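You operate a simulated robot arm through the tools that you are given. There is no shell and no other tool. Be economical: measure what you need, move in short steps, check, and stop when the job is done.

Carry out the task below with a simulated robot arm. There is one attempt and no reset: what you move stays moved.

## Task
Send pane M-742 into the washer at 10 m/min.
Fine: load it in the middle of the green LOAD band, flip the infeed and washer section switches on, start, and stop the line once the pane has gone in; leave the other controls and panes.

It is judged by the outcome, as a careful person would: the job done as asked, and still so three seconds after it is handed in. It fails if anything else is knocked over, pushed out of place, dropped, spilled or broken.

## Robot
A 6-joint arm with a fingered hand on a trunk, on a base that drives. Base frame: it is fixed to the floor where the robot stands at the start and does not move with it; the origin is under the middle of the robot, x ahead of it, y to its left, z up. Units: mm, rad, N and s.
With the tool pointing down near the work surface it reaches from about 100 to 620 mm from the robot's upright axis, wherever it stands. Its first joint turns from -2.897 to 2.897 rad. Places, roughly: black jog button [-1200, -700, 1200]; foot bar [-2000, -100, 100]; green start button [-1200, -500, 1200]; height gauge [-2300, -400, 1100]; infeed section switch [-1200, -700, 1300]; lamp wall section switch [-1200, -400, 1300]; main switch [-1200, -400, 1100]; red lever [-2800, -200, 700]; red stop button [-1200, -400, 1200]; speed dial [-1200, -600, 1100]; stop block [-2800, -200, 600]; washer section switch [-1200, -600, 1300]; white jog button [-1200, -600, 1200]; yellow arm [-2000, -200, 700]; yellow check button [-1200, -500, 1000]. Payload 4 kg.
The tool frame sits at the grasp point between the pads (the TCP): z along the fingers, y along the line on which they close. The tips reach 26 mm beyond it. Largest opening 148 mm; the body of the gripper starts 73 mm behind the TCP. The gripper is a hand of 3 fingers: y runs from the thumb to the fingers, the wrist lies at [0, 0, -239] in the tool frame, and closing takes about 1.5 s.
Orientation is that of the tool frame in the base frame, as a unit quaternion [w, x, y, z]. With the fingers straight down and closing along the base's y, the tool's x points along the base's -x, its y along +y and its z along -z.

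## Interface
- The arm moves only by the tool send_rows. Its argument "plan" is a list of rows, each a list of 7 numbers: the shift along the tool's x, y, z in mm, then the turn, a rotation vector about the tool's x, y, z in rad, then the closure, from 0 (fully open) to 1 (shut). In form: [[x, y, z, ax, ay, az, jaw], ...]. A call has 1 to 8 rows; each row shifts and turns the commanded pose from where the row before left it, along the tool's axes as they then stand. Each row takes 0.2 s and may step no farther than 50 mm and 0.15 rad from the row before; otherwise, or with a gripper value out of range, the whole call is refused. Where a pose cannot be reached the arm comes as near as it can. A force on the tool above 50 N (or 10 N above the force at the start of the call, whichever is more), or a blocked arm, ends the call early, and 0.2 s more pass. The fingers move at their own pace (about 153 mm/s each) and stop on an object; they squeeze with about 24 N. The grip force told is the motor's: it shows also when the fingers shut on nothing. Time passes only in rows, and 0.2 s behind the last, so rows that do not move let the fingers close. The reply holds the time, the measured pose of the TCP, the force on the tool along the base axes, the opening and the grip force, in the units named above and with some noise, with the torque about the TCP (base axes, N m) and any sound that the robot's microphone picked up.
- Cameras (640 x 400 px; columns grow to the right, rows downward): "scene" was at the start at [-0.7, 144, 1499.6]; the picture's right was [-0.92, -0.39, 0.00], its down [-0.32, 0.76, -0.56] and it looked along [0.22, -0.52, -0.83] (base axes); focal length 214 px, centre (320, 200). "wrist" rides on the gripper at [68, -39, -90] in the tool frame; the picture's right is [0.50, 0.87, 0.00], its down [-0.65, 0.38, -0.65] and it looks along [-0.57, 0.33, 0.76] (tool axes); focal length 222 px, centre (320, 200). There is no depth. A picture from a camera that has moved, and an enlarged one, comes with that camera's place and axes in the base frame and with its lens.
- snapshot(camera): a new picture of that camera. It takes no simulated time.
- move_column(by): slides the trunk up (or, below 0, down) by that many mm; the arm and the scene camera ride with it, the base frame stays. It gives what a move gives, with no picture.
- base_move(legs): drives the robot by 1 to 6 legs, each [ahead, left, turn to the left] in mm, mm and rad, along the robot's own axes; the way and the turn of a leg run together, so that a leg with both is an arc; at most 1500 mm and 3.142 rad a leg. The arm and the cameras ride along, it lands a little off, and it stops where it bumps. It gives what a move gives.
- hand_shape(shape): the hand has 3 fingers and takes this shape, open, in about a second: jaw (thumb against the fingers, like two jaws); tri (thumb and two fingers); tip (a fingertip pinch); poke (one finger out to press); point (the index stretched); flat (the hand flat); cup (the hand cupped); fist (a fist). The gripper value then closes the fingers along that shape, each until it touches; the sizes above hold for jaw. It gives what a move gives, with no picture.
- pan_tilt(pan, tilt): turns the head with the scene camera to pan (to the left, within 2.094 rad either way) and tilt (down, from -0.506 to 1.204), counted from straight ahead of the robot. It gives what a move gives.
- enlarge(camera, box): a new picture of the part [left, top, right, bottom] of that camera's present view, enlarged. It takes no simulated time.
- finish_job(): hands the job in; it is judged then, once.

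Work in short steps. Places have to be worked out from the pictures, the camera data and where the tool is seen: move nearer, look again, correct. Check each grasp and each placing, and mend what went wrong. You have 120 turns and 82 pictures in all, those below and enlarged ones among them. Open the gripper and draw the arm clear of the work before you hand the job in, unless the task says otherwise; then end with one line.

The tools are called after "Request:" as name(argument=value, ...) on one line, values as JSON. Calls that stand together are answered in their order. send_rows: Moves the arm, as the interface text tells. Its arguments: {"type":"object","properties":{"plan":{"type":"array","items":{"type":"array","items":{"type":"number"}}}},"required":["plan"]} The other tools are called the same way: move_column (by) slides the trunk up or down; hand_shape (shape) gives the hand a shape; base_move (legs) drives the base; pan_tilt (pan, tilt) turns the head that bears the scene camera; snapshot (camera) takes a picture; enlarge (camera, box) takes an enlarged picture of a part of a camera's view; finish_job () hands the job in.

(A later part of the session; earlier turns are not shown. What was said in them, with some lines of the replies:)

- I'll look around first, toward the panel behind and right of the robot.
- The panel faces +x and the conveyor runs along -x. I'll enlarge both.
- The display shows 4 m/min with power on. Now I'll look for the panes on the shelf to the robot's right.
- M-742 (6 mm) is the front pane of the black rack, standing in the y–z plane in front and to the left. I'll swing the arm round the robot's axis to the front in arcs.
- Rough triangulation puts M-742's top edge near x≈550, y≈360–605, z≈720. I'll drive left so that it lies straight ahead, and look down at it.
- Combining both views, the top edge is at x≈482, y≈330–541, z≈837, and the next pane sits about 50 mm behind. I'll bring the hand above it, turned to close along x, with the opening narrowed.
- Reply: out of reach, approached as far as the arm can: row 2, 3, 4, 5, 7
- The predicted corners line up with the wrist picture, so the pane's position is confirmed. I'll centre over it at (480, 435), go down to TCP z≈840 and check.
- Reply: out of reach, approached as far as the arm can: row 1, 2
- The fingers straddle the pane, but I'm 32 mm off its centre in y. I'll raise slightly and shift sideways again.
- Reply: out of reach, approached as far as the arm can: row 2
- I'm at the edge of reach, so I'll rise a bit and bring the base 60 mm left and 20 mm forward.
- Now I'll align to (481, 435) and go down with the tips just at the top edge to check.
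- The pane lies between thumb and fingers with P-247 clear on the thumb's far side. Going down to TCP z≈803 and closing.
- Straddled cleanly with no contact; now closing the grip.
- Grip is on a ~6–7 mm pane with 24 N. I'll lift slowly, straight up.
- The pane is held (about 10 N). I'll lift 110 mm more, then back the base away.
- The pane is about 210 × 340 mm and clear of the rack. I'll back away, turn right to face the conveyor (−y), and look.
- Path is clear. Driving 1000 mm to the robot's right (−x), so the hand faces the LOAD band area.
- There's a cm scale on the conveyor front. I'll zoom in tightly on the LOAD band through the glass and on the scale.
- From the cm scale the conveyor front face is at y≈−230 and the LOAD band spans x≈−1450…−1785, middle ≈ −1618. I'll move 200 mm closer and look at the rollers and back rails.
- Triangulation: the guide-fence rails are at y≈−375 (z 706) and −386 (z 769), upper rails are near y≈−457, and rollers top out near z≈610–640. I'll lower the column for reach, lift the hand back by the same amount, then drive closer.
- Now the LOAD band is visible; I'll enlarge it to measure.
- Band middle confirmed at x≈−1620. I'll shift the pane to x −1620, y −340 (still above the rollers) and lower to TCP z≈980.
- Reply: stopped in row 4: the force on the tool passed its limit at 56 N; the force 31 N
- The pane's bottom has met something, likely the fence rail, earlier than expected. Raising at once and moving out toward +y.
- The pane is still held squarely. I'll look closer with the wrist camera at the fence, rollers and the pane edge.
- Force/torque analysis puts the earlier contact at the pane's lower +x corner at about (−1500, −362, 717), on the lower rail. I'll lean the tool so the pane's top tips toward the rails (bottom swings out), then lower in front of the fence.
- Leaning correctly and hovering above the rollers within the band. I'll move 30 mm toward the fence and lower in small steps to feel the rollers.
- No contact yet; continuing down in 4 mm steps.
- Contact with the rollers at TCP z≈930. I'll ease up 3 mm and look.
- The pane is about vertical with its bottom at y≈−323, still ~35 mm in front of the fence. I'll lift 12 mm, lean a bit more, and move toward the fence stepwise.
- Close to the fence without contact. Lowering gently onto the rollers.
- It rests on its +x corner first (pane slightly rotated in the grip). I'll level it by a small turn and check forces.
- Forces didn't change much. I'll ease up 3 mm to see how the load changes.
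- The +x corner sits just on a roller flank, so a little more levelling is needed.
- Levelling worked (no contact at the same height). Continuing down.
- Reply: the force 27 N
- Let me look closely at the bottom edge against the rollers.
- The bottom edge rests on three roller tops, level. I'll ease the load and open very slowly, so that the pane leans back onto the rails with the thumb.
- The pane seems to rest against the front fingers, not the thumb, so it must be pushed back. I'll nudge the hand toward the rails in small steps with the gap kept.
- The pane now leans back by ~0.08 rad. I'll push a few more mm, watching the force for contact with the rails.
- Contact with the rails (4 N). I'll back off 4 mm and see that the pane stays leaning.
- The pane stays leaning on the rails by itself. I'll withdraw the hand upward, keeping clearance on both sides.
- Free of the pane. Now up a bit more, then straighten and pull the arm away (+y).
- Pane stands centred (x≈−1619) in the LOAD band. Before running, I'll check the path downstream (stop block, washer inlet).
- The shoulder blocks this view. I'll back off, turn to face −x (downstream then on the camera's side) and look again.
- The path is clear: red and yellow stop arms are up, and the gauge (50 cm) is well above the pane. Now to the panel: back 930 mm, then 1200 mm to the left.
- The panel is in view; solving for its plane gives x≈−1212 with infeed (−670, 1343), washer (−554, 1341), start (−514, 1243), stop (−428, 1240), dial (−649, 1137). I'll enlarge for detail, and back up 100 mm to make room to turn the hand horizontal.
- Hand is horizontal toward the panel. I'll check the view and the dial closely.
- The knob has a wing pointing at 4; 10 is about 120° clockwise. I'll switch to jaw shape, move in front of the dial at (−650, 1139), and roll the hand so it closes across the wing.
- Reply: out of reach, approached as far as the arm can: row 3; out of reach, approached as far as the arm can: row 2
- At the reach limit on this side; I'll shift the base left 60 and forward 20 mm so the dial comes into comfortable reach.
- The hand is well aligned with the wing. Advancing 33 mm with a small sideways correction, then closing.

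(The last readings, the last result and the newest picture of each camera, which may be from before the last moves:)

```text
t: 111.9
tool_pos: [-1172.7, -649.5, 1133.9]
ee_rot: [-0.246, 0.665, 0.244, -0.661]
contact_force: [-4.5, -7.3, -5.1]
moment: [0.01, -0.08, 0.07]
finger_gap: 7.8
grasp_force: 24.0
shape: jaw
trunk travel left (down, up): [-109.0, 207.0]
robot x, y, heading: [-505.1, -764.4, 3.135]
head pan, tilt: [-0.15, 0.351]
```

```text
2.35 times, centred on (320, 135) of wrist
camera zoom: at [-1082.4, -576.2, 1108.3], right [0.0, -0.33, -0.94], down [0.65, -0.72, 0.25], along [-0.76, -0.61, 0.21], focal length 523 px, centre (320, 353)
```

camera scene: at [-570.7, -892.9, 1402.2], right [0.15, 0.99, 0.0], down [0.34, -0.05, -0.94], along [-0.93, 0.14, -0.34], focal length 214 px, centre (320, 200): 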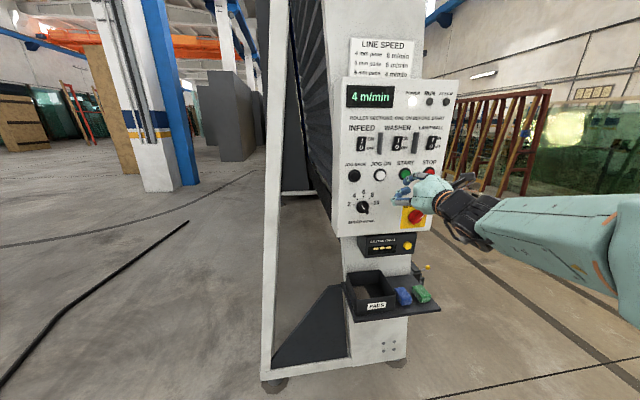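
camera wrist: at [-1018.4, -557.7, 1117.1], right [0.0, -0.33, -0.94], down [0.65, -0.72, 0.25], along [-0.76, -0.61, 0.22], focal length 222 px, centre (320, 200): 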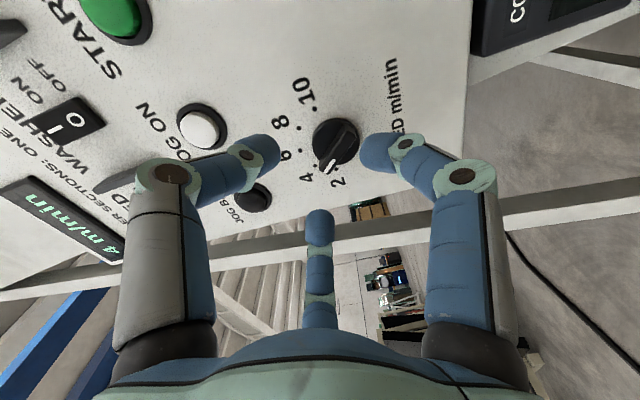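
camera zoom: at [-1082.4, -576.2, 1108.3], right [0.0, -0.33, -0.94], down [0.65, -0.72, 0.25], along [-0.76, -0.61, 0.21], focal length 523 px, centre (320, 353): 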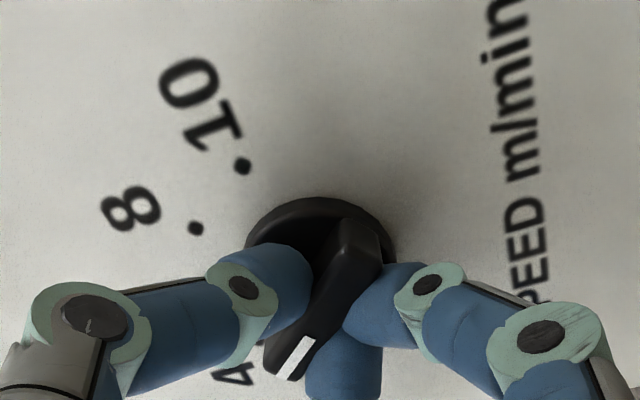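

The wing is gripped. Turning clockwise 0.7 rad in small steps and checking forces and the display.

Request:
send_rows(plan=[[0, 0, 0, 0, 0, 0.1, 1], [0, 0, 0, 0, 0, 0.1, 1], [0, 0, 0, 0, 0, 0.1, 1], [0, 0, 0, 0, 0, 0.1, 1], [0, 0, 0, 0, 0, 0.1, 1], [0, 0, 0, 0, 0, 0.1, 1], [0, 0, 0, 0, 0, 0.1, 1], [0, 0, 0, 0, 0, 0, 1]])

Request:
enlarge(camera="scene", box=[340, 80, 440, 250])

```text
t: 113.7
tool_pos: [-1173.5, -648.9, 1134.1]
ee_rot: [-0.004, 0.708, 0.0, -0.706]
contact_force: [-4.3, -9.8, -6.8]
moment: [-0.03, -0.14, 0.15]
finger_gap: 8.0
grasp_force: 24.2
shape: jaw
trunk travel left (down, up): [-109.0, 207.0]
robot x, y, heading: [-505.8, -762.0, 3.135]
head pan, tilt: [-0.15, 0.351]
```

```text
2.35 times, centred on (390, 165) of scene
camera zoom: at [-592.3, -963.6, 1401.9], right [0.15, 0.99, 0.0], down [0.34, -0.05, -0.94], along [-0.93, 0.14, -0.34], focal length 505 px, centre (155, 282)
```

zoom: 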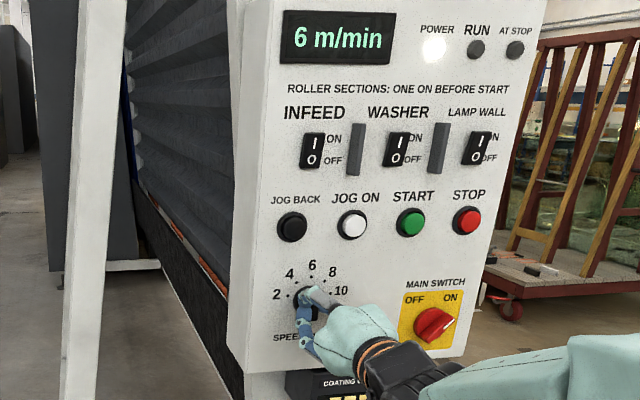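

Display went 4→6 after 0.7 rad. Two more such turns will give 10.

Request:
send_rows(plan=[[0, 0, 0, 0, 0, 0.1, 1], [0, 0, 0, 0, 0, 0.1, 1], [0, 0, 0, 0, 0, 0.1, 1], [0, 0, 0, 0, 0, 0.1, 1], [0, 0, 0, 0, 0, 0.1, 1], [0, 0, 0, 0, 0, 0.1, 1], [0, 0, 0, 0, 0, 0.1, 1], [0, 0, 0, 0, 0, 0, 1]])

Request:
send_rows(plan=[[0, 0, 0, 0, 0, 0.1, 1], [0, 0, 0, 0, 0, 0.1, 1], [0, 0, 0, 0, 0, 0.1, 1], [0, 0, 0, 0, 0, 0.1, 1], [0, 0, 0, 0, 0, 0.1, 1], [0, 0, 0, 0, 0, 0.1, 1], [0, 0, 0, 0, 0, 0.08, 1], [0, 0, 0, 0, 0, 0, 1]])

Request:
enlarge(camera="scene", box=[340, 80, 440, 250])

```text
t: 115.5
tool_pos: [-1173.3, -649.7, 1135.1]
ee_rot: [0.239, 0.666, -0.242, -0.664]
contact_force: [-5.1, -11.1, -4.1]
moment: [-0.04, -0.12, 0.13]
finger_gap: 7.6
grasp_force: 23.9
shape: jaw
trunk travel left (down, up): [-109.0, 207.0]
robot x, y, heading: [-504.8, -766.6, 3.141]
head pan, tilt: [-0.15, 0.351]
```

```text
t: 117.3
tool_pos: [-1172.0, -686.1, 1119.6]
ee_rot: [-0.39, -0.587, 0.395, 0.59]
contact_force: [0.2, 0.2, 0.0]
moment: [0.01, 0.01, -0.02]
finger_gap: 5.1
grasp_force: 24.1
shape: jaw
out of reach, approached as far as the arm can: row 4, 5, 6, 7
trunk travel left (down, up): [-109.0, 207.0]
robot x, y, heading: [-506.1, -767.7, 3.131]
head pan, tilt: [-0.15, 0.351]
```

```text
2.35 times, centred on (390, 165) of scene
camera zoom: at [-590.8, -962.1, 1402.2], right [0.15, 0.99, 0.0], down [0.34, -0.05, -0.94], along [-0.93, 0.14, -0.34], focal length 505 px, centre (155, 282)
```

zoom: 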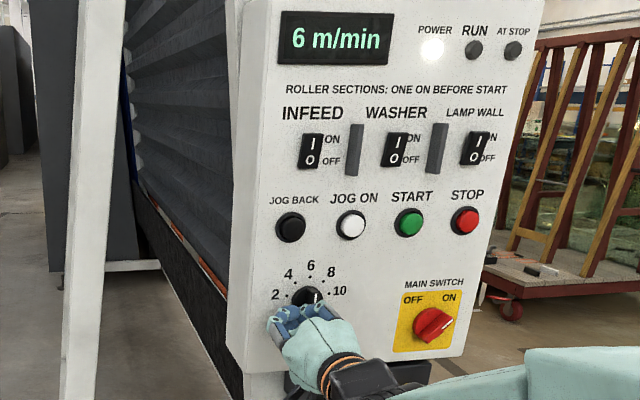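

The wrist joint hit its limit and slipped off; the dial reads 6. I'll back off, roll the hand the other way round (about −4.3 rad) and regrip.

Request:
send_rows(plan=[[0, 0, -20, 0, 0, 0, 1], [0, 0, -35, 0, 0, 0, 1], [0, 0, 0, 0, 0, -0.144, 0.65], [0, 0, 0, 0, 0, -0.144, 0.65], [0, 0, 0, 0, 0, -0.144, 0.65], [0, 0, 0, 0, 0, -0.144, 0.65], [0, 0, 0, 0, 0, -0.144, 0.65], [0, 0, 0, 0, 0, -0.144, 0.65]])

Request:
send_rows(plan=[[0, 0, 0, 0, 0, -0.144, 0.65], [0, 0, 0, 0, 0, -0.144, 0.65], [0, 0, 0, 0, 0, -0.144, 0.65], [0, 0, 0, 0, 0, -0.144, 0.65], [0, 0, 0, 0, 0, -0.144, 0.65], [0, 0, 0, 0, 0, -0.144, 0.65], [0, 0, 0, 0, 0, -0.144, 0.65], [0, 0, 0, 0, 0, -0.144, 0.65]])

Request:
send_rows(plan=[[0, 0, 0, 0, 0, -0.144, 0.65], [0, 0, 0, 0, 0, -0.144, 0.65], [0, 0, 0, 0, 0, -0.144, 0.65], [0, 0, 0, 0, 0, -0.144, 0.65], [0, 0, 0, 0, 0, -0.144, 0.65], [0, 0, 0, 0, 0, -0.144, 0.65], [0, 0, 0, 0, 0, -0.144, 0.65], [0, 0, 0, 0, 0, -0.144, 0.65]])

Request:
send_rows(plan=[[0, 0, 0, 0, 0, -0.144, 0.65], [0, 0, 0, 0, 0, -0.144, 0.65], [0, 0, 0, 0, 0, -0.144, 0.65], [0, 0, 0, 0, 0, -0.144, 0.65], [0, 0, 0, 0, 0, -0.144, 0.65], [0, 0, 0, 0, 0, -0.144, 0.65], [0, 0, 0, 0, 0, -0.144, 0.65], [0, 0, 0, 0, 0, 0, 0.65]])

```text
t: 119.1
tool_pos: [-1117.5, -685.3, 1120.1]
ee_rot: [-0.106, -0.698, 0.112, 0.699]
contact_force: [0.2, -0.4, 0.3]
moment: [0.02, 0.0, 0.02]
finger_gap: 51.6
grasp_force: 0.0
shape: jaw
trunk travel left (down, up): [-109.0, 207.0]
robot x, y, heading: [-502.8, -765.6, 3.143]
head pan, tilt: [-0.15, 0.351]
```

```text
t: 120.9
tool_pos: [-1116.8, -685.8, 1121.4]
ee_rot: [-0.293, 0.647, 0.285, -0.644]
contact_force: [0.7, 0.0, -0.1]
moment: [0.0, -0.01, 0.01]
finger_gap: 51.3
grasp_force: 0.1
shape: jaw
trunk travel left (down, up): [-109.0, 207.0]
robot x, y, heading: [-504.9, -765.9, 3.139]
head pan, tilt: [-0.15, 0.351]
```

```text
t: 122.7
tool_pos: [-1118.1, -685.9, 1120.3]
ee_rot: [0.595, -0.387, -0.592, 0.382]
contact_force: [-0.3, 0.4, -0.6]
moment: [-0.01, -0.01, -0.03]
finger_gap: 51.6
grasp_force: 0.1
shape: jaw
trunk travel left (down, up): [-109.0, 207.0]
robot x, y, heading: [-507.4, -767.5, 3.141]
head pan, tilt: [-0.15, 0.351]
```

```text
t: 124.5
tool_pos: [-1117.3, -685.3, 1120.0]
ee_rot: [0.705, -0.055, -0.705, 0.046]
contact_force: [-0.2, 0.5, 0.2]
moment: [0.01, 0.0, 0.05]
finger_gap: 51.7
grasp_force: 0.0
shape: jaw
trunk travel left (down, up): [-109.0, 207.0]
robot x, y, heading: [-505.9, -768.4, 3.139]
head pan, tilt: [-0.15, 0.351]
```

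Closing axis is nearly horizontal now; align with the (vertical) wing and move in front of it.

Request:
send_rows(plan=[[0, 0, 0, 0, 0, -0.142, 0.65], [8.5, 17, 0, 0, 0, 0, 0.65], [8.5, 18, 10, 0, 0, 0, 0.65], [0, 0, 10, 0, 0, 0, 0.65], [0, 0, 0, 0, 0, 0, 0.65]])

Request:
enlarge(camera="wrist", box=[220, 50, 420, 220])

```text
t: 125.7
tool_pos: [-1137.7, -651.0, 1137.7]
ee_rot: [-0.707, 0.003, 0.707, 0.003]
contact_force: [-0.9, 0.5, 0.6]
moment: [0.03, -0.01, 0.0]
finger_gap: 51.6
grasp_force: 0.1
shape: jaw
trunk travel left (down, up): [-109.0, 207.0]
robot x, y, heading: [-505.5, -767.9, 3.143]
head pan, tilt: [-0.15, 0.351]
```

```text
2.35 times, centred on (320, 135) of wrist
camera zoom: at [-1047.3, -691.6, 1204.8], right [0.01, 0.87, 0.5], down [0.66, 0.37, -0.65], along [-0.75, 0.33, -0.57], focal length 523 px, centre (320, 353)
```

zoom: 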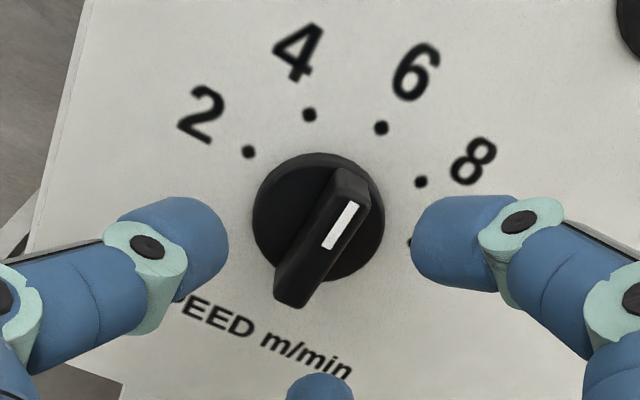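

Perfectly aligned. Advance 34 mm, grip, then turn 1.4 rad clockwise.

Request:
send_rows(plan=[[0, 0, 12, 0, 0, 0, 0.65], [0, 0, 12, 0, 0, 0, 0.65], [0, 0, 11, 0, 0, 0, 0.65], [0, 0, 0, 0, 0, 0, 0.85], [0, 0, 0, 0, 0, 0, 0.95], [0, 0, 0, 0, 0, 0, 1.0], [0, 0, 0, 0, 0, 0, 1.0], [0, 0, 0, 0, 0, 0, 1.0]])

Request:
send_rows(plan=[[0, 0, 0, 0, 0, 0.1, 1], [0, 0, 0, 0, 0, 0.1, 1], [0, 0, 0, 0, 0, 0.1, 1], [0, 0, 0, 0, 0, 0.1, 1], [0, 0, 0, 0, 0, 0.1, 1], [0, 0, 0, 0, 0, 0.1, 1], [0, 0, 0, 0, 0, 0.1, 1], [0, 0, 0, 0, 0, 0, 1]])

Request:
send_rows(plan=[[0, 0, 0, 0, 0, 0.1, 1], [0, 0, 0, 0, 0, 0.1, 1], [0, 0, 0, 0, 0, 0.1, 1], [0, 0, 0, 0, 0, 0.1, 1], [0, 0, 0, 0, 0, 0.1, 1], [0, 0, 0, 0, 0, 0.1, 1], [0, 0, 0, 0, 0, 0.1, 1], [0, 0, 0, 0, 0, 0, 1]])

Request:
enlarge(camera="scene", box=[340, 80, 440, 250])

```text
t: 127.5
tool_pos: [-1172.9, -648.7, 1136.8]
ee_rot: [-0.706, 0.003, 0.708, 0.002]
contact_force: [-6.3, 7.0, 1.4]
moment: [0.01, 0.02, -0.08]
finger_gap: 9.3
grasp_force: 24.2
shape: jaw
trunk travel left (down, up): [-109.0, 207.0]
robot x, y, heading: [-502.9, -769.3, 3.134]
head pan, tilt: [-0.15, 0.351]
```

```text
t: 129.3
tool_pos: [-1173.2, -649.7, 1136.0]
ee_rot: [0.664, -0.247, -0.663, 0.241]
contact_force: [-2.4, 10.6, -4.1]
moment: [-0.02, -0.08, -0.15]
finger_gap: 8.9
grasp_force: 24.2
shape: jaw
trunk travel left (down, up): [-109.0, 207.0]
robot x, y, heading: [-502.1, -767.5, 3.136]
head pan, tilt: [-0.15, 0.351]
```

```text
t: 131.1
tool_pos: [-1173.5, -649.3, 1136.8]
ee_rot: [0.541, -0.46, -0.539, 0.452]
contact_force: [0.2, 10.3, -11.4]
moment: [-0.02, -0.21, -0.2]
finger_gap: 8.8
grasp_force: 24.0
shape: jaw
trunk travel left (down, up): [-109.0, 207.0]
robot x, y, heading: [-506.2, -764.7, 3.136]
head pan, tilt: [-0.15, 0.351]
```

```text
2.35 times, centred on (390, 165) of scene
camera zoom: at [-592.1, -960.2, 1402.4], right [0.15, 0.99, 0.0], down [0.34, -0.05, -0.94], along [-0.93, 0.14, -0.34], focal length 505 px, centre (155, 282)
```

zoom: 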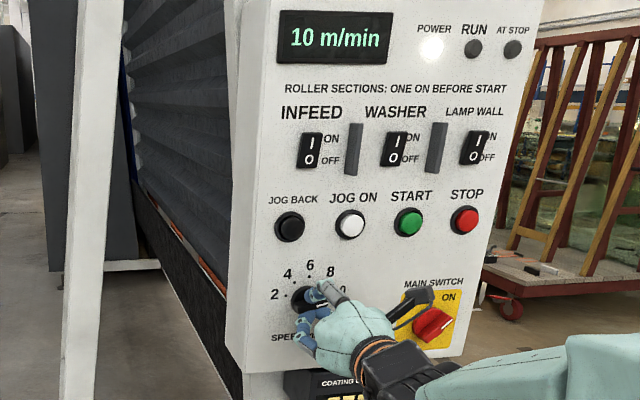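

Display shows 10 m/min. Release gently and retract.

Request:
send_rows(plan=[[0, 0, 0, 0, 0, 0, 0.9], [0, 0, 0, 0, 0, 0, 0.75], [0, 0, 0, 0, 0, 0, 0.65], [0, 0, -20, 0, 0, 0, 0.65], [0, 0, -40, 0, 0, 0, 0.65], [0, 0, -40, 0, 0, 0, 0.65], [0, 0, 0, 0, 0, 0, 0.65]])

Request:
hand_shape(shape="poke")

Request:
snapshot(camera="wrist")

Request:
enlarge(camera="scene", box=[330, 70, 450, 250])

```text
t: 132.7
tool_pos: [-1071.8, -651.2, 1136.5]
ee_rot: [0.543, -0.458, -0.539, 0.453]
contact_force: [0.7, -0.3, 0.0]
moment: [0.01, 0.0, -0.01]
finger_gap: 51.5
grasp_force: 0.1
shape: jaw
trunk travel left (down, up): [-109.0, 207.0]
robot x, y, heading: [-508.1, -764.7, 3.145]
head pan, tilt: [-0.15, 0.351]
```

```text
t: 133.6
tool_pos: [-1073.0, -650.0, 1137.1]
ee_rot: [0.543, -0.458, -0.539, 0.453]
contact_force: [0.0, 0.5, 0.1]
moment: [-0.01, 0.01, 0.03]
finger_gap: 0.0
grasp_force: 0.1
shape: poke
trunk travel left (down, up): [-109.0, 207.0]
robot x, y, heading: [-504.6, -768.9, 3.143]
head pan, tilt: [-0.15, 0.351]
```

```text
12 pictures are left
camera wrist: at [-981.7, -592.6, 1186.1], right [0.01, 0.64, -0.77], down [0.65, -0.59, -0.48], along [-0.76, -0.5, -0.42], focal length 222 px, centre (320, 200)
```

wrist: 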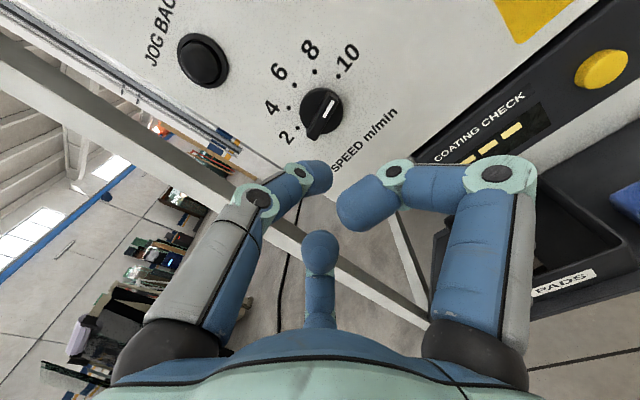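

```text
2.22 times, centred on (390, 160) of scene
camera zoom: at [-590.9, -962.2, 1402.2], right [0.15, 0.99, 0.0], down [0.34, -0.05, -0.94], along [-0.93, 0.14, -0.34], focal length 477 px, centre (164, 289)
```

zoom: 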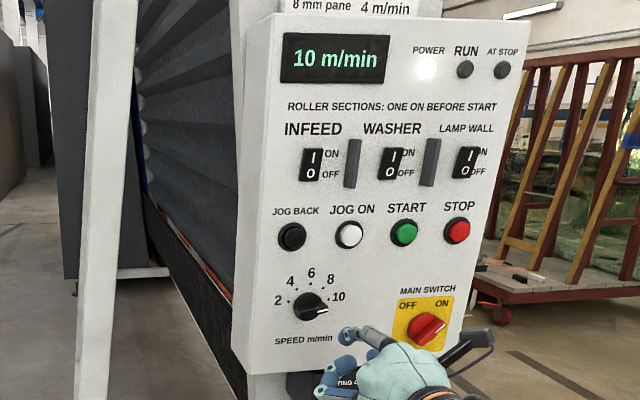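

Dial set. The poke fingertip lies on the tool axis ~26 mm past the TCP. Using the dial as reference, targets are infeed-ON (−666, 1349), washer-ON (−552, 1347), start (−516, 1241), stop (−431, 1241). I'll raise the column and go to the infeed switch.

Request:
move_column(by=150)

Request:
send_rows(plan=[[0, 0, 0, 0, 0, 0.0875, 0], [0, 0, 0, 0, 0, 0.0875, 0], [-8, -31, 20, 0, 0, 0, 0], [-8, -31, 20, 0, 0, 0, 0], [0, 0, 30, 0, 0, 0, 0], [0, 0, 0, 0, 0, 0, 0]])

Request:
snapshot(camera="wrist")

```text
t: 135.3
tool_pos: [-1072.3, -651.3, 1286.8]
ee_rot: [0.543, -0.458, -0.539, 0.453]
contact_force: [0.7, -1.1, 0.2]
moment: [-0.03, 0.03, -0.02]
finger_gap: 0.1
grasp_force: 0.0
shape: poke
trunk travel left (down, up): [-259.0, 57.0]
robot x, y, heading: [-506.7, -764.8, 3.137]
head pan, tilt: [-0.15, 0.351]
```

```text
t: 136.7
tool_pos: [-1141.4, -666.9, 1348.9]
ee_rot: [-0.5, 0.504, 0.497, -0.499]
contact_force: [0.5, -0.1, 0.3]
moment: [-0.01, 0.02, 0.01]
finger_gap: 0.2
grasp_force: 0.0
shape: poke
trunk travel left (down, up): [-259.0, 57.0]
robot x, y, heading: [-506.9, -766.3, 3.137]
head pan, tilt: [-0.15, 0.351]
```

```text
10 pictures are left
camera wrist: at [-1050.3, -601.0, 1387.9], right [0.0, 0.5, -0.87], down [0.65, -0.66, -0.38], along [-0.76, -0.56, -0.32], focal length 222 px, centre (320, 200)
```

wrist: 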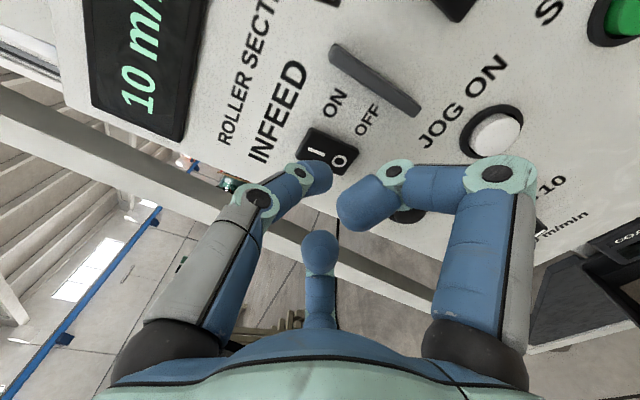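

The "I" (ON) half is at (−672, 1352). I'll correct by 5 mm and press in small steps.

Request:
send_rows(plan=[[-5, -4, 10, 0, 0, 0, 0], [0, 0, 10, 0, 0, 0, 0], [0, 0, 8, 0, 0, 0, 0], [0, 0, 4, 0, 0, 0, 0], [0, 0, 4, 0, 0, 0, 0]])

Request:
send_rows(plan=[[0, 0, 3, 0, 0, 0, 0], [0, 0, 3, 0, 0, 0, 0], [0, 0, 0, 0, 0, 0, 0]])

```text
t: 137.9
tool_pos: [-1174.9, -670.7, 1356.2]
ee_rot: [-0.502, 0.503, 0.496, -0.5]
contact_force: [17.0, 0.1, -0.1]
moment: [-0.01, -0.02, 0.06]
finger_gap: 0.0
grasp_force: 0.0
shape: poke
trunk travel left (down, up): [-259.0, 57.0]
robot x, y, heading: [-504.6, -767.3, 3.134]
head pan, tilt: [-0.15, 0.351]
```

```text
t: 138.7
tool_pos: [-1176.4, -671.5, 1358.2]
ee_rot: [0.503, -0.501, -0.496, 0.5]
contact_force: [34.3, -0.3, 6.3]
moment: [-0.03, -0.05, 0.06]
finger_gap: 0.2
grasp_force: 0.0
shape: poke
trunk travel left (down, up): [-259.0, 57.0]
robot x, y, heading: [-503.1, -767.5, 3.136]
head pan, tilt: [-0.15, 0.351]
```

Contact at 34 N; I'll back off and check the switch state.

Request:
send_rows(plan=[[0, 0, -20, 0, 0, 0, 0], [0, 0, -30, 0, 0, 0, 0], [0, 0, 0, 0, 0, 0, 0]])

Request:
enlarge(camera="wrist", box=[230, 80, 430, 220])

```text
t: 139.5
tool_pos: [-1136.4, -672.2, 1352.4]
ee_rot: [-0.501, 0.503, 0.497, -0.499]
contact_force: [-0.4, 1.4, 0.4]
moment: [0.04, 0.01, 0.01]
finger_gap: 0.0
grasp_force: 0.1
shape: poke
trunk travel left (down, up): [-259.0, 57.0]
robot x, y, heading: [-504.4, -765.8, 3.132]
head pan, tilt: [-0.15, 0.351]
```

```text
2.86 times, centred on (330, 150) of wrist
camera zoom: at [-1044.5, -605.4, 1390.6], right [0.01, 0.5, -0.87], down [0.65, -0.66, -0.37], along [-0.76, -0.56, -0.33], focal length 635 px, centre (291, 343)
```

zoom: 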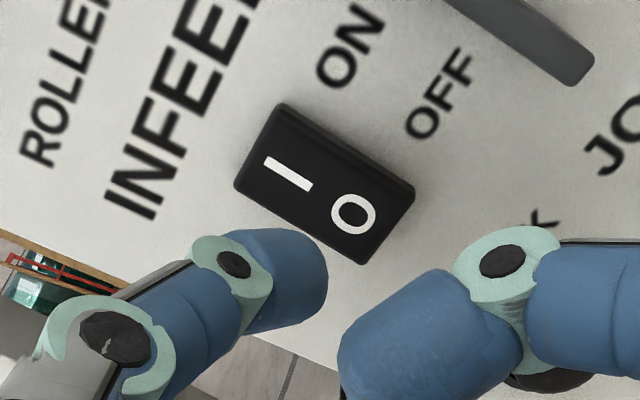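

Request:
enlarge(camera="scene", box=[350, 140, 450, 210])

```text
5.71 times, centred on (400, 175) of scene
camera zoom: at [-574.0, -962.1, 1552.4], right [0.15, 0.99, 0.0], down [0.34, -0.05, -0.94], along [-0.93, 0.14, -0.34], focal length 1226 px, centre (-137, 343)
```

zoom: 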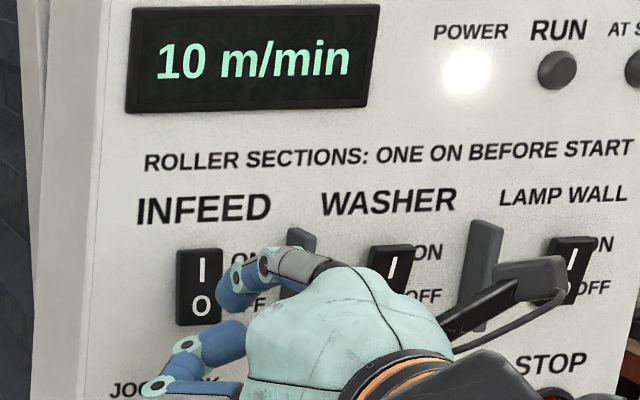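

The infeed rocker's upper half now looks pressed in (its "I" is upright while the other two still lean out). Next the washer switch, at y≈−558, backing off to pass the guard bar.

Request:
send_rows(plan=[[0, 0, -30, 0, 0, 0, 0], [38, 0, 0, 0, 0, 0, 0], [38, 0, 0, 0, 0, 0, 0], [38, 0, 0, 0, 0, 0, 0], [0, 0, 30, 0, 0, 0, 0], [0, 0, 0, 0, 0, 0, 0]])

Request:
enlarge(camera="wrist", box=[180, 60, 440, 220])

```text
t: 140.9
tool_pos: [-1134.0, -557.4, 1353.0]
ee_rot: [-0.501, 0.504, 0.497, -0.498]
contact_force: [1.2, -0.4, -0.1]
moment: [-0.03, -0.01, 0.0]
finger_gap: 0.0
grasp_force: 0.2
shape: poke
trunk travel left (down, up): [-259.0, 57.0]
robot x, y, heading: [-504.9, -765.7, 3.137]
head pan, tilt: [-0.15, 0.351]
```

```text
2.46 times, centred on (310, 140) of wrist
camera zoom: at [-1042.2, -491.9, 1391.5], right [0.0, 0.5, -0.87], down [0.65, -0.66, -0.38], along [-0.76, -0.56, -0.32], focal length 547 px, centre (345, 348)
```

zoom: 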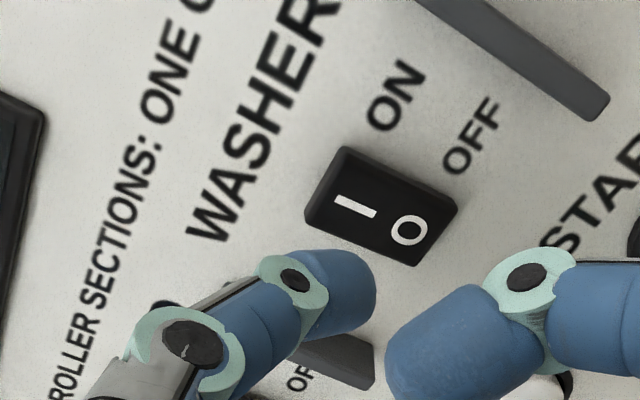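

Compared with this unpressed washer rocker, infeed is clearly ON. The fingertip is aligned with washer's "I" (−558, 1351); pressing.

Request:
send_rows(plan=[[0, 1, 12, 0, 0, 0, 0], [0, 0, 12, 0, 0, 0, 0], [0, 0, 10, 0, 0, 0, 0], [0, 0, 4, 0, 0, 0, 0], [0, 0, 4, 0, 0, 0, 0]])

Request:
send_rows(plan=[[0, 0, 3, 0, 0, 0, 0], [0, 0, 3, 0, 0, 0, 0], [0, 0, -20, 0, 0, 0, 0], [0, 0, -25, 0, 0, 0, 0], [0, 0, 0, 0, 0, 0, 0]])

Request:
enlarge(camera="wrist", box=[180, 60, 440, 220])

```text
t: 142.1
tool_pos: [-1174.0, -557.0, 1351.9]
ee_rot: [-0.501, 0.503, 0.497, -0.499]
contact_force: [5.6, -0.6, 1.6]
moment: [0.01, 0.0, -0.03]
finger_gap: 0.1
grasp_force: 0.1
shape: poke
trunk travel left (down, up): [-259.0, 57.0]
robot x, y, heading: [-504.9, -765.6, 3.137]
head pan, tilt: [-0.15, 0.351]
```

```text
t: 143.3
tool_pos: [-1138.0, -557.8, 1351.6]
ee_rot: [-0.501, 0.504, 0.497, -0.498]
contact_force: [-0.5, -0.1, -0.3]
moment: [0.0, -0.01, -0.03]
finger_gap: 0.2
grasp_force: 0.0
shape: poke
trunk travel left (down, up): [-259.0, 57.0]
robot x, y, heading: [-507.1, -766.7, 3.14]
head pan, tilt: [-0.15, 0.351]
```

```text
2.46 times, centred on (310, 140) of wrist
camera zoom: at [-1046.9, -491.3, 1389.7], right [0.01, 0.5, -0.87], down [0.65, -0.66, -0.37], along [-0.76, -0.56, -0.33], focal length 547 px, centre (345, 348)
```

zoom: 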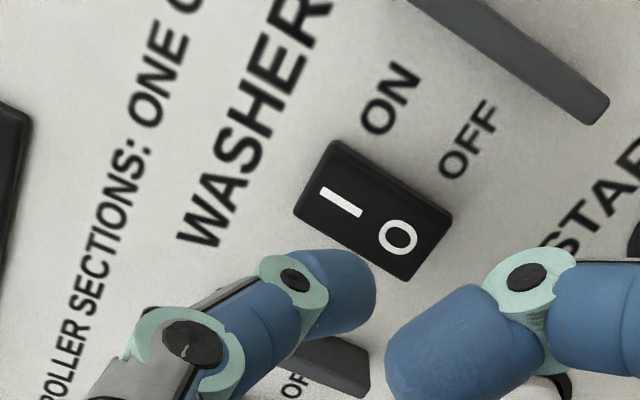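

Washer is ON too. Start button is at about (−523, 1246) from two views. Moving in front of it.

Request:
send_rows(plan=[[0, 0, -25, 0, 0, 0, 0], [12, 36, 0, 0, 0, 0, 0], [12, 36, 0, 0, 0, 0, 0], [11, 34, 0, 0, 0, 0, 0], [0, 0, 20, 0, 0, 0, 0], [0, 0, 0, 0, 0, 0, 0]])

Request:
enlarge(camera="wrist", box=[180, 40, 480, 220])

```text
t: 144.7
tool_pos: [-1131.5, -521.7, 1245.5]
ee_rot: [-0.501, 0.503, 0.497, -0.499]
contact_force: [-1.6, 0.9, -0.5]
moment: [0.02, 0.01, 0.01]
finger_gap: 0.2
grasp_force: 0.1
shape: poke
trunk travel left (down, up): [-259.0, 57.0]
robot x, y, heading: [-503.3, -765.4, 3.136]
head pan, tilt: [-0.15, 0.351]
```

```text
2.13 times, centred on (330, 130) of wrist
camera zoom: at [-1040.2, -457.0, 1284.0], right [0.0, 0.5, -0.87], down [0.65, -0.66, -0.38], along [-0.76, -0.56, -0.32], focal length 474 px, centre (299, 349)
```

zoom: 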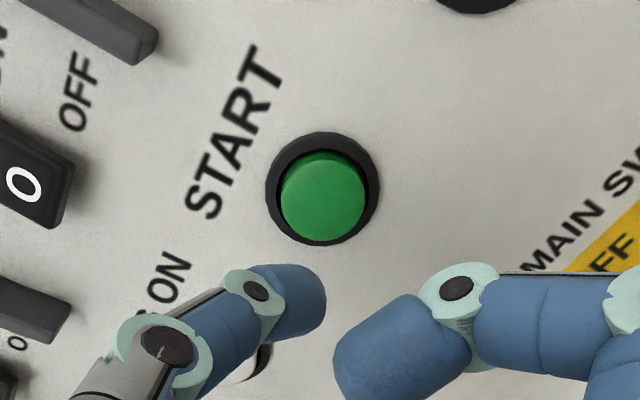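

The button is at (−509, 1246); shift 12 mm and press start.

Request:
send_rows(plan=[[12.5, 0, 12, 0, 0, 0, 0], [0, 0, 12, 0, 0, 0, 0], [0, 0, 8, 0, 0, 0, 0], [0, 0, 4, 0, 0, 0, 0], [0, 0, 4, 0, 0, 0, 0]])

```text
t: 145.9
tool_pos: [-1171.0, -509.9, 1245.6]
ee_rot: [-0.501, 0.503, 0.497, -0.498]
contact_force: [0.9, -0.4, -0.3]
moment: [-0.01, -0.02, 0.01]
finger_gap: 0.0
grasp_force: 0.0
shape: poke
trunk travel left (down, up): [-259.0, 57.0]
robot x, y, heading: [-507.9, -766.4, 3.14]
head pan, tilt: [-0.15, 0.351]
```

Request:
send_rows(plan=[[0, 0, 3, 0, 0, 0, 0], [0, 0, 3, 0, 0, 0, 0], [0, 0, 3, 0, 0, 0, 0]])

```text
t: 146.7
tool_pos: [-1179.0, -510.2, 1246.1]
ee_rot: [-0.501, 0.503, 0.497, -0.499]
contact_force: [6.2, -0.4, 0.5]
moment: [-0.03, 0.0, 0.06]
finger_gap: 0.1
grasp_force: 0.1
shape: poke
trunk travel left (down, up): [-259.0, 57.0]
robot x, y, heading: [-506.5, -766.4, 3.139]
head pan, tilt: [-0.15, 0.351]
heard: click
```

A click. Backing off and moving to hover at stop while checking the RUN lamp.

Request:
send_rows(plan=[[0, 0, -30, 0, 0, 0, 0], [29, 0, 0, 0, 0, 0, 0], [29, 0, 0, 0, 0, 0, 0], [28, 0, 0, 0, 0, 0, 0], [0, 0, 0, 0, 0, 0, 0]])

Request:
enlarge(camera="scene", box=[330, 130, 470, 250])

```text
t: 147.9
tool_pos: [-1146.7, -424.4, 1245.6]
ee_rot: [-0.501, 0.503, 0.497, -0.498]
contact_force: [0.4, 0.2, 0.6]
moment: [-0.01, -0.02, -0.03]
finger_gap: 0.0
grasp_force: 0.1
shape: poke
trunk travel left (down, up): [-259.0, 57.0]
robot x, y, heading: [-505.9, -769.3, 3.138]
head pan, tilt: [-0.15, 0.351]
```

```text
3.33 times, centred on (400, 190) of scene
camera zoom: at [-572.3, -962.8, 1552.3], right [0.15, 0.99, 0.0], down [0.34, -0.05, -0.94], along [-0.93, 0.14, -0.34], focal length 715 px, centre (53, 233)
```

zoom: 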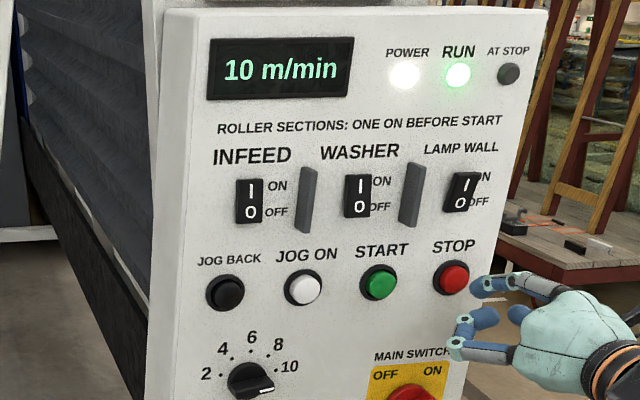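

RUN is lit, the display shows 10 m/min, and the pane needs ~19–20 s to travel ~3 m. I'm aligned with STOP; I'll wait while holding.

Request:
send_rows(plan=[[0, 0, 0, 0, 0, 0, 0], [0, 0, 0, 0, 0, 0, 0], [0, 0, 0, 0, 0, 0, 0], [0, 0, 0, 0, 0, 0, 0], [0, 0, 0, 0, 0, 0, 0], [0, 0, 0, 0, 0, 0, 0], [0, 0, 0, 0, 0, 0, 0], [0, 0, 0, 0, 0, 0, 0]])

Request:
send_rows(plan=[[0, 0, 0, 0, 0, 0, 0], [0, 0, 0, 0, 0, 0, 0], [0, 0, 0, 0, 0, 0, 0], [0, 0, 0, 0, 0, 0, 0], [0, 0, 0, 0, 0, 0, 0], [0, 0, 0, 0, 0, 0, 0], [0, 0, 0, 0, 0, 0, 0], [0, 0, 0, 0, 0, 0, 0]])

Request:
send_rows(plan=[[0, 0, 0, 0, 0, 0, 0], [0, 0, 0, 0, 0, 0, 0], [0, 0, 0, 0, 0, 0, 0], [0, 0, 0, 0, 0, 0, 0], [0, 0, 0, 0, 0, 0, 0], [0, 0, 0, 0, 0, 0, 0], [0, 0, 0, 0, 0, 0, 0], [0, 0, 0, 0, 0, 0, 0]])

Request:
send_rows(plan=[[0, 0, 0, 0, 0, 0, 0], [0, 0, 0, 0, 0, 0, 0], [0, 0, 0, 0, 0, 0, 0], [0, 0, 0, 0, 0, 0, 0], [0, 0, 0, 0, 0, 0, 0], [0, 0, 0, 0, 0, 0, 0], [0, 0, 0, 0, 0, 0, 0], [0, 0, 0, 0, 0, 0, 0]])

Request:
send_rows(plan=[[0, 0, 0, 0, 0, 0, 0], [0, 0, 0, 0, 0, 0, 0], [0, 0, 0, 0, 0, 0, 0], [0, 0, 0, 0, 0, 0, 0], [0, 0, 0, 0, 0, 0, 0], [0, 0, 0, 0, 0, 0, 0], [0, 0, 0, 0, 0, 0, 0], [0, 0, 0, 0, 0, 0, 0]])

Request:
send_rows(plan=[[0, 0, 0, 0, 0, 0, 0], [0, 0, 0, 0, 0, 0, 0], [0, 0, 0, 0, 0, 0, 0], [0, 0, 0, 0, 0, 0, 0], [0, 0, 0, 0, 0, 0, 0], [0, 0, 0, 0, 0, 0, 0], [0, 0, 0, 0, 0, 0, 0], [0, 0, 0, 0, 0, 0, 0]])

Request:
send_rows(plan=[[0, 0, 0, 0, 0, 0, 0], [0, 0, 0, 0, 0, 0, 0], [0, 0, 0, 0, 0, 0, 0], [0, 0, 0, 0, 0, 0, 0], [0, 0, 0, 0, 0, 0, 0], [0, 0, 0, 0, 0, 0, 0], [0, 0, 0, 0, 0, 0, 0], [0, 0, 0, 0, 0, 0, 0]])

Request:
send_rows(plan=[[0, 0, 0, 0, 0, 0, 0], [0, 0, 0, 0, 0, 0, 0], [0, 0, 0, 0, 0, 0, 0], [0, 0, 0, 0, 0, 0, 0], [0, 0, 0, 0, 0, 0, 0], [0, 0, 0, 0, 0, 0, 0], [0, 0, 0, 0, 0, 0, 0], [0, 0, 0, 0, 0, 0, 0]])

Request:
send_rows(plan=[[0, 0, 0, 0, 0, 0, 0], [0, 0, 0, 0, 0, 0, 0], [0, 0, 0, 0, 0, 0, 0], [0, 0, 0, 0, 0, 0, 0], [0, 0, 0, 0, 0, 0, 0], [0, 0, 0, 0, 0, 0, 0], [0, 0, 0, 0, 0, 0, 0], [0, 0, 0, 0, 0, 0, 0]])

```text
t: 149.7
tool_pos: [-1148.5, -424.7, 1245.6]
ee_rot: [-0.501, 0.503, 0.497, -0.499]
contact_force: [-0.4, 0.6, 0.4]
moment: [-0.01, -0.01, -0.02]
finger_gap: 0.2
grasp_force: 0.0
shape: poke
trunk travel left (down, up): [-259.0, 57.0]
robot x, y, heading: [-503.5, -767.0, 3.139]
head pan, tilt: [-0.15, 0.351]
```

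```text
t: 151.5
tool_pos: [-1148.1, -423.8, 1243.7]
ee_rot: [-0.501, 0.502, 0.498, -0.499]
contact_force: [0.8, 0.5, -0.1]
moment: [0.02, 0.04, -0.02]
finger_gap: 0.0
grasp_force: 0.0
shape: poke
trunk travel left (down, up): [-259.0, 57.0]
robot x, y, heading: [-506.0, -764.7, 3.135]
head pan, tilt: [-0.15, 0.351]
```

```text
t: 153.3
tool_pos: [-1148.8, -424.3, 1245.5]
ee_rot: [-0.502, 0.503, 0.497, -0.498]
contact_force: [0.2, 0.6, 0.1]
moment: [0.0, 0.01, 0.02]
finger_gap: 0.0
grasp_force: 0.0
shape: poke
trunk travel left (down, up): [-259.0, 57.0]
robot x, y, heading: [-508.1, -768.7, 3.135]
head pan, tilt: [-0.15, 0.351]
```

```text
t: 155.1
tool_pos: [-1148.1, -424.0, 1245.3]
ee_rot: [-0.502, 0.503, 0.497, -0.498]
contact_force: [-0.4, 0.0, 0.0]
moment: [0.02, 0.02, 0.01]
finger_gap: 0.0
grasp_force: 0.1
shape: poke
trunk travel left (down, up): [-259.0, 57.0]
robot x, y, heading: [-504.2, -768.4, 3.141]
head pan, tilt: [-0.15, 0.351]
```

```text
t: 156.9
tool_pos: [-1147.8, -424.2, 1244.3]
ee_rot: [-0.502, 0.503, 0.497, -0.499]
contact_force: [0.2, -0.1, -0.5]
moment: [-0.02, 0.01, 0.02]
finger_gap: 0.2
grasp_force: 0.0
shape: poke
trunk travel left (down, up): [-259.0, 57.0]
robot x, y, heading: [-503.0, -768.1, 3.136]
head pan, tilt: [-0.15, 0.351]
```

```text
t: 158.7
tool_pos: [-1148.4, -424.1, 1245.4]
ee_rot: [-0.501, 0.503, 0.497, -0.499]
contact_force: [-0.1, 0.5, 0.8]
moment: [0.01, -0.01, -0.02]
finger_gap: 0.2
grasp_force: 0.0
shape: poke
trunk travel left (down, up): [-259.0, 57.0]
robot x, y, heading: [-499.5, -766.9, 3.139]
head pan, tilt: [-0.15, 0.351]
```

```text
t: 160.5
tool_pos: [-1149.1, -423.5, 1243.0]
ee_rot: [-0.501, 0.503, 0.497, -0.498]
contact_force: [-0.3, -0.5, 0.9]
moment: [-0.01, 0.0, 0.03]
finger_gap: 0.4
grasp_force: 0.0
shape: poke
trunk travel left (down, up): [-259.0, 57.0]
robot x, y, heading: [-506.9, -765.4, 3.136]
head pan, tilt: [-0.15, 0.351]
```

```text
t: 162.3
tool_pos: [-1147.7, -424.2, 1243.3]
ee_rot: [-0.501, 0.503, 0.497, -0.499]
contact_force: [0.6, 0.9, -0.6]
moment: [0.02, 0.0, 0.01]
finger_gap: 0.0
grasp_force: 0.2
shape: poke
trunk travel left (down, up): [-259.0, 57.0]
robot x, y, heading: [-502.4, -766.9, 3.139]
head pan, tilt: [-0.15, 0.351]
```

```text
t: 164.1
tool_pos: [-1147.9, -424.5, 1245.3]
ee_rot: [-0.5, 0.504, 0.497, -0.499]
contact_force: [0.6, -1.2, 0.2]
moment: [0.01, 0.0, 0.02]
finger_gap: 0.0
grasp_force: 0.0
shape: poke
trunk travel left (down, up): [-259.0, 57.0]
robot x, y, heading: [-505.0, -764.9, 3.134]
head pan, tilt: [-0.15, 0.351]
```

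17.5 s have run. Waiting about 4 s more for margin, then pressing STOP.

Request:
send_rows(plan=[[0, 0, 0, 0, 0, 0, 0], [0, 0, 0, 0, 0, 0, 0], [0, 0, 0, 0, 0, 0, 0], [0, 0, 0, 0, 0, 0, 0], [0, 0, 0, 0, 0, 0, 0], [0, 0, 0, 0, 0, 0, 0], [0, 0, 0, 0, 0, 0, 0], [0, 0, 0, 0, 0, 0, 0]])

Request:
send_rows(plan=[[0, 0, 0, 0, 0, 0, 0], [0, 0, 0, 0, 0, 0, 0], [0, 0, 0, 0, 0, 0, 0], [0, 0, 0, 0, 0, 0, 0], [0, 0, 0, 0, 0, 0, 0], [0, 0, 0, 0, 0, 0, 0], [0, 0, 0, 0, 0, 0, 0], [0, 0, 0, 0, 0, 0, 0]])

Request:
send_rows(plan=[[0, 0, 10, 0, 0, 0, 0], [0, 0, 10, 0, 0, 0, 0], [0, 0, 4, 0, 0, 0, 0], [0, 0, 3, 0, 0, 0, 0], [0, 0, 3, 0, 0, 0, 0], [0, 0, 2, 0, 0, 0, 0]])

```text
t: 165.9
tool_pos: [-1149.1, -424.3, 1244.5]
ee_rot: [-0.501, 0.503, 0.497, -0.499]
contact_force: [0.7, -0.2, 0.4]
moment: [-0.04, -0.02, 0.04]
finger_gap: 0.0
grasp_force: 0.2
shape: poke
trunk travel left (down, up): [-259.0, 57.0]
robot x, y, heading: [-503.6, -768.0, 3.135]
head pan, tilt: [-0.15, 0.351]
```

```text
t: 167.7
tool_pos: [-1148.9, -423.3, 1245.4]
ee_rot: [-0.501, 0.503, 0.496, -0.499]
contact_force: [0.6, 0.0, -0.5]
moment: [0.01, -0.01, 0.02]
finger_gap: 0.0
grasp_force: 0.1
shape: poke
trunk travel left (down, up): [-259.0, 57.0]
robot x, y, heading: [-504.4, -764.6, 3.141]
head pan, tilt: [-0.15, 0.351]
```

```text
t: 169.1
tool_pos: [-1178.9, -423.8, 1245.5]
ee_rot: [-0.501, 0.503, 0.496, -0.499]
contact_force: [10.4, -1.2, 0.7]
moment: [0.02, 0.02, 0.06]
finger_gap: 0.1
grasp_force: 0.1
shape: poke
trunk travel left (down, up): [-259.0, 57.0]
robot x, y, heading: [-506.2, -763.3, 3.136]
head pan, tilt: [-0.15, 0.351]
heard: click
```

Stop clicked. I'll retract and check the panel.

Request:
send_rows(plan=[[0, 0, -40, 0, 0, 0, 0], [0, 0, -40, 0, 0, 0, 0], [0, 0, -40, 0, 0, 0, 0], [0, 0, -40, 0, 0, 0, 0], [0, 0, 0, 0, 0, 0, 0]])

Request:
enlarge(camera="scene", box=[330, 130, 470, 250])

```text
t: 170.3
tool_pos: [-1020.3, -423.9, 1245.9]
ee_rot: [-0.502, 0.503, 0.497, -0.498]
contact_force: [1.1, 0.2, -1.3]
moment: [0.03, 0.05, 0.03]
finger_gap: 0.0
grasp_force: 0.1
shape: poke
trunk travel left (down, up): [-259.0, 57.0]
robot x, y, heading: [-504.4, -766.1, 3.137]
head pan, tilt: [-0.15, 0.351]
```

```text
3.33 times, centred on (400, 190) of scene
camera zoom: at [-573.2, -962.1, 1552.4], right [0.15, 0.99, 0.0], down [0.34, -0.05, -0.94], along [-0.93, 0.14, -0.34], focal length 715 px, centre (53, 233)
```

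zoom: 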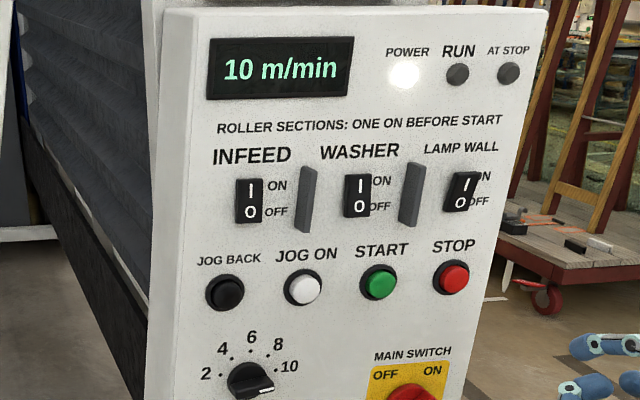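

Line stopped. Now I'll drive back to the conveyor side and confirm the pane has gone in.

Request:
base_move(legs=[[-60, 0, 0], [0, -1250, 0], [600, 0, 0]])

Request:
pan_tilt(pan=0.25, tilt=0.4)

Request:
snapshot(camera="scene")

```text
t: 185.1
tool_pos: [-1552.8, 832.1, 1245.0]
ee_rot: [-0.501, 0.504, 0.497, -0.498]
contact_force: [0.2, -0.6, 0.1]
moment: [-0.03, 0.02, 0.0]
finger_gap: 0.2
grasp_force: 0.0
shape: poke
trunk travel left (down, up): [-259.0, 57.0]
robot x, y, heading: [-1038.1, 490.5, 3.137]
head pan, tilt: [-0.15, 0.351]
```

```text
t: 186.0
tool_pos: [-1552.2, 831.9, 1244.5]
ee_rot: [-0.502, 0.503, 0.497, -0.498]
contact_force: [-1.0, -0.4, -0.4]
moment: [-0.03, 0.01, 0.02]
finger_gap: 0.0
grasp_force: 0.1
shape: poke
trunk travel left (down, up): [-259.0, 57.0]
robot x, y, heading: [-1035.3, 489.5, 3.136]
head pan, tilt: [0.25, 0.4]
```

```text
2 pictures are left
camera scene: at [-1102.2, 257.3, 1547.9], right [-0.24, 0.97, 0.0], down [0.38, 0.09, -0.92], along [-0.89, -0.22, -0.39], focal length 214 px, centre (320, 200)
```

scene: 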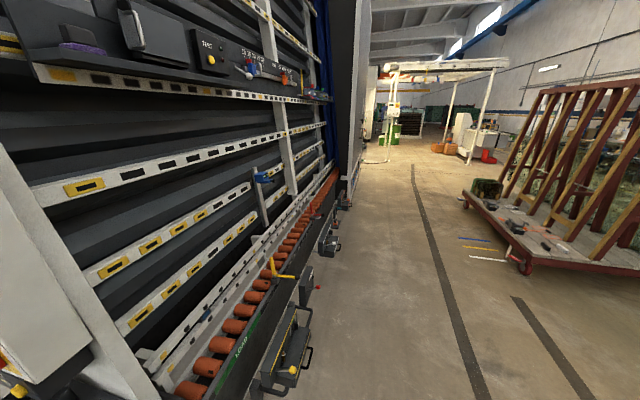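

Request:
enlarge(camera="scene", box=[250, 120, 370, 280])

```text
2.50 times, centred on (310, 200) of scene
camera zoom: at [-1102.2, 257.3, 1547.9], right [-0.24, 0.97, 0.0], down [0.38, 0.09, -0.92], along [-0.89, -0.22, -0.39], focal length 536 px, centre (345, 200)
```

zoom: 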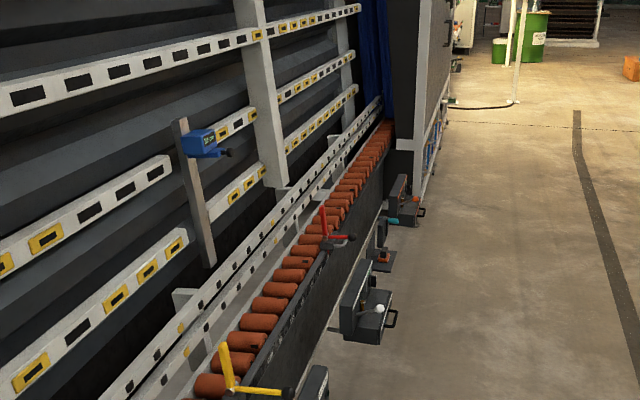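

The conveyor is empty up to the washer curtain: the pane has gone in, and nothing else was disturbed. Opening the hand and handing in.

Request:
hand_shape(shape="jaw")

Request:
finish_job()

```text
t: 186.9
tool_pos: [-1552.0, 832.7, 1244.8]
ee_rot: [-0.501, 0.504, 0.496, -0.499]
contact_force: [0.5, 0.2, -0.5]
moment: [0.0, 0.05, 0.02]
finger_gap: 148.0
grasp_force: 0.0
shape: jaw
trunk travel left (down, up): [-259.0, 57.0]
robot x, y, heading: [-1031.2, 490.7, 3.138]
head pan, tilt: [0.25, 0.4]
```

```text
The job is handed in.
```

Pane M-742 went into the washer at 10 m/min from the middle of the LOAD band, with the infeed and washer switches on; I then stopped the line. While loading, the pane's lower corner hit a fence rail hard enough to trip the force limit (56 N). I lifted it straight off and re-placed it, and I saw no damage in the pictures. The posted chart gives 6 m/min for a 6 mm pane like this one; I ran it at 10 as you asked.
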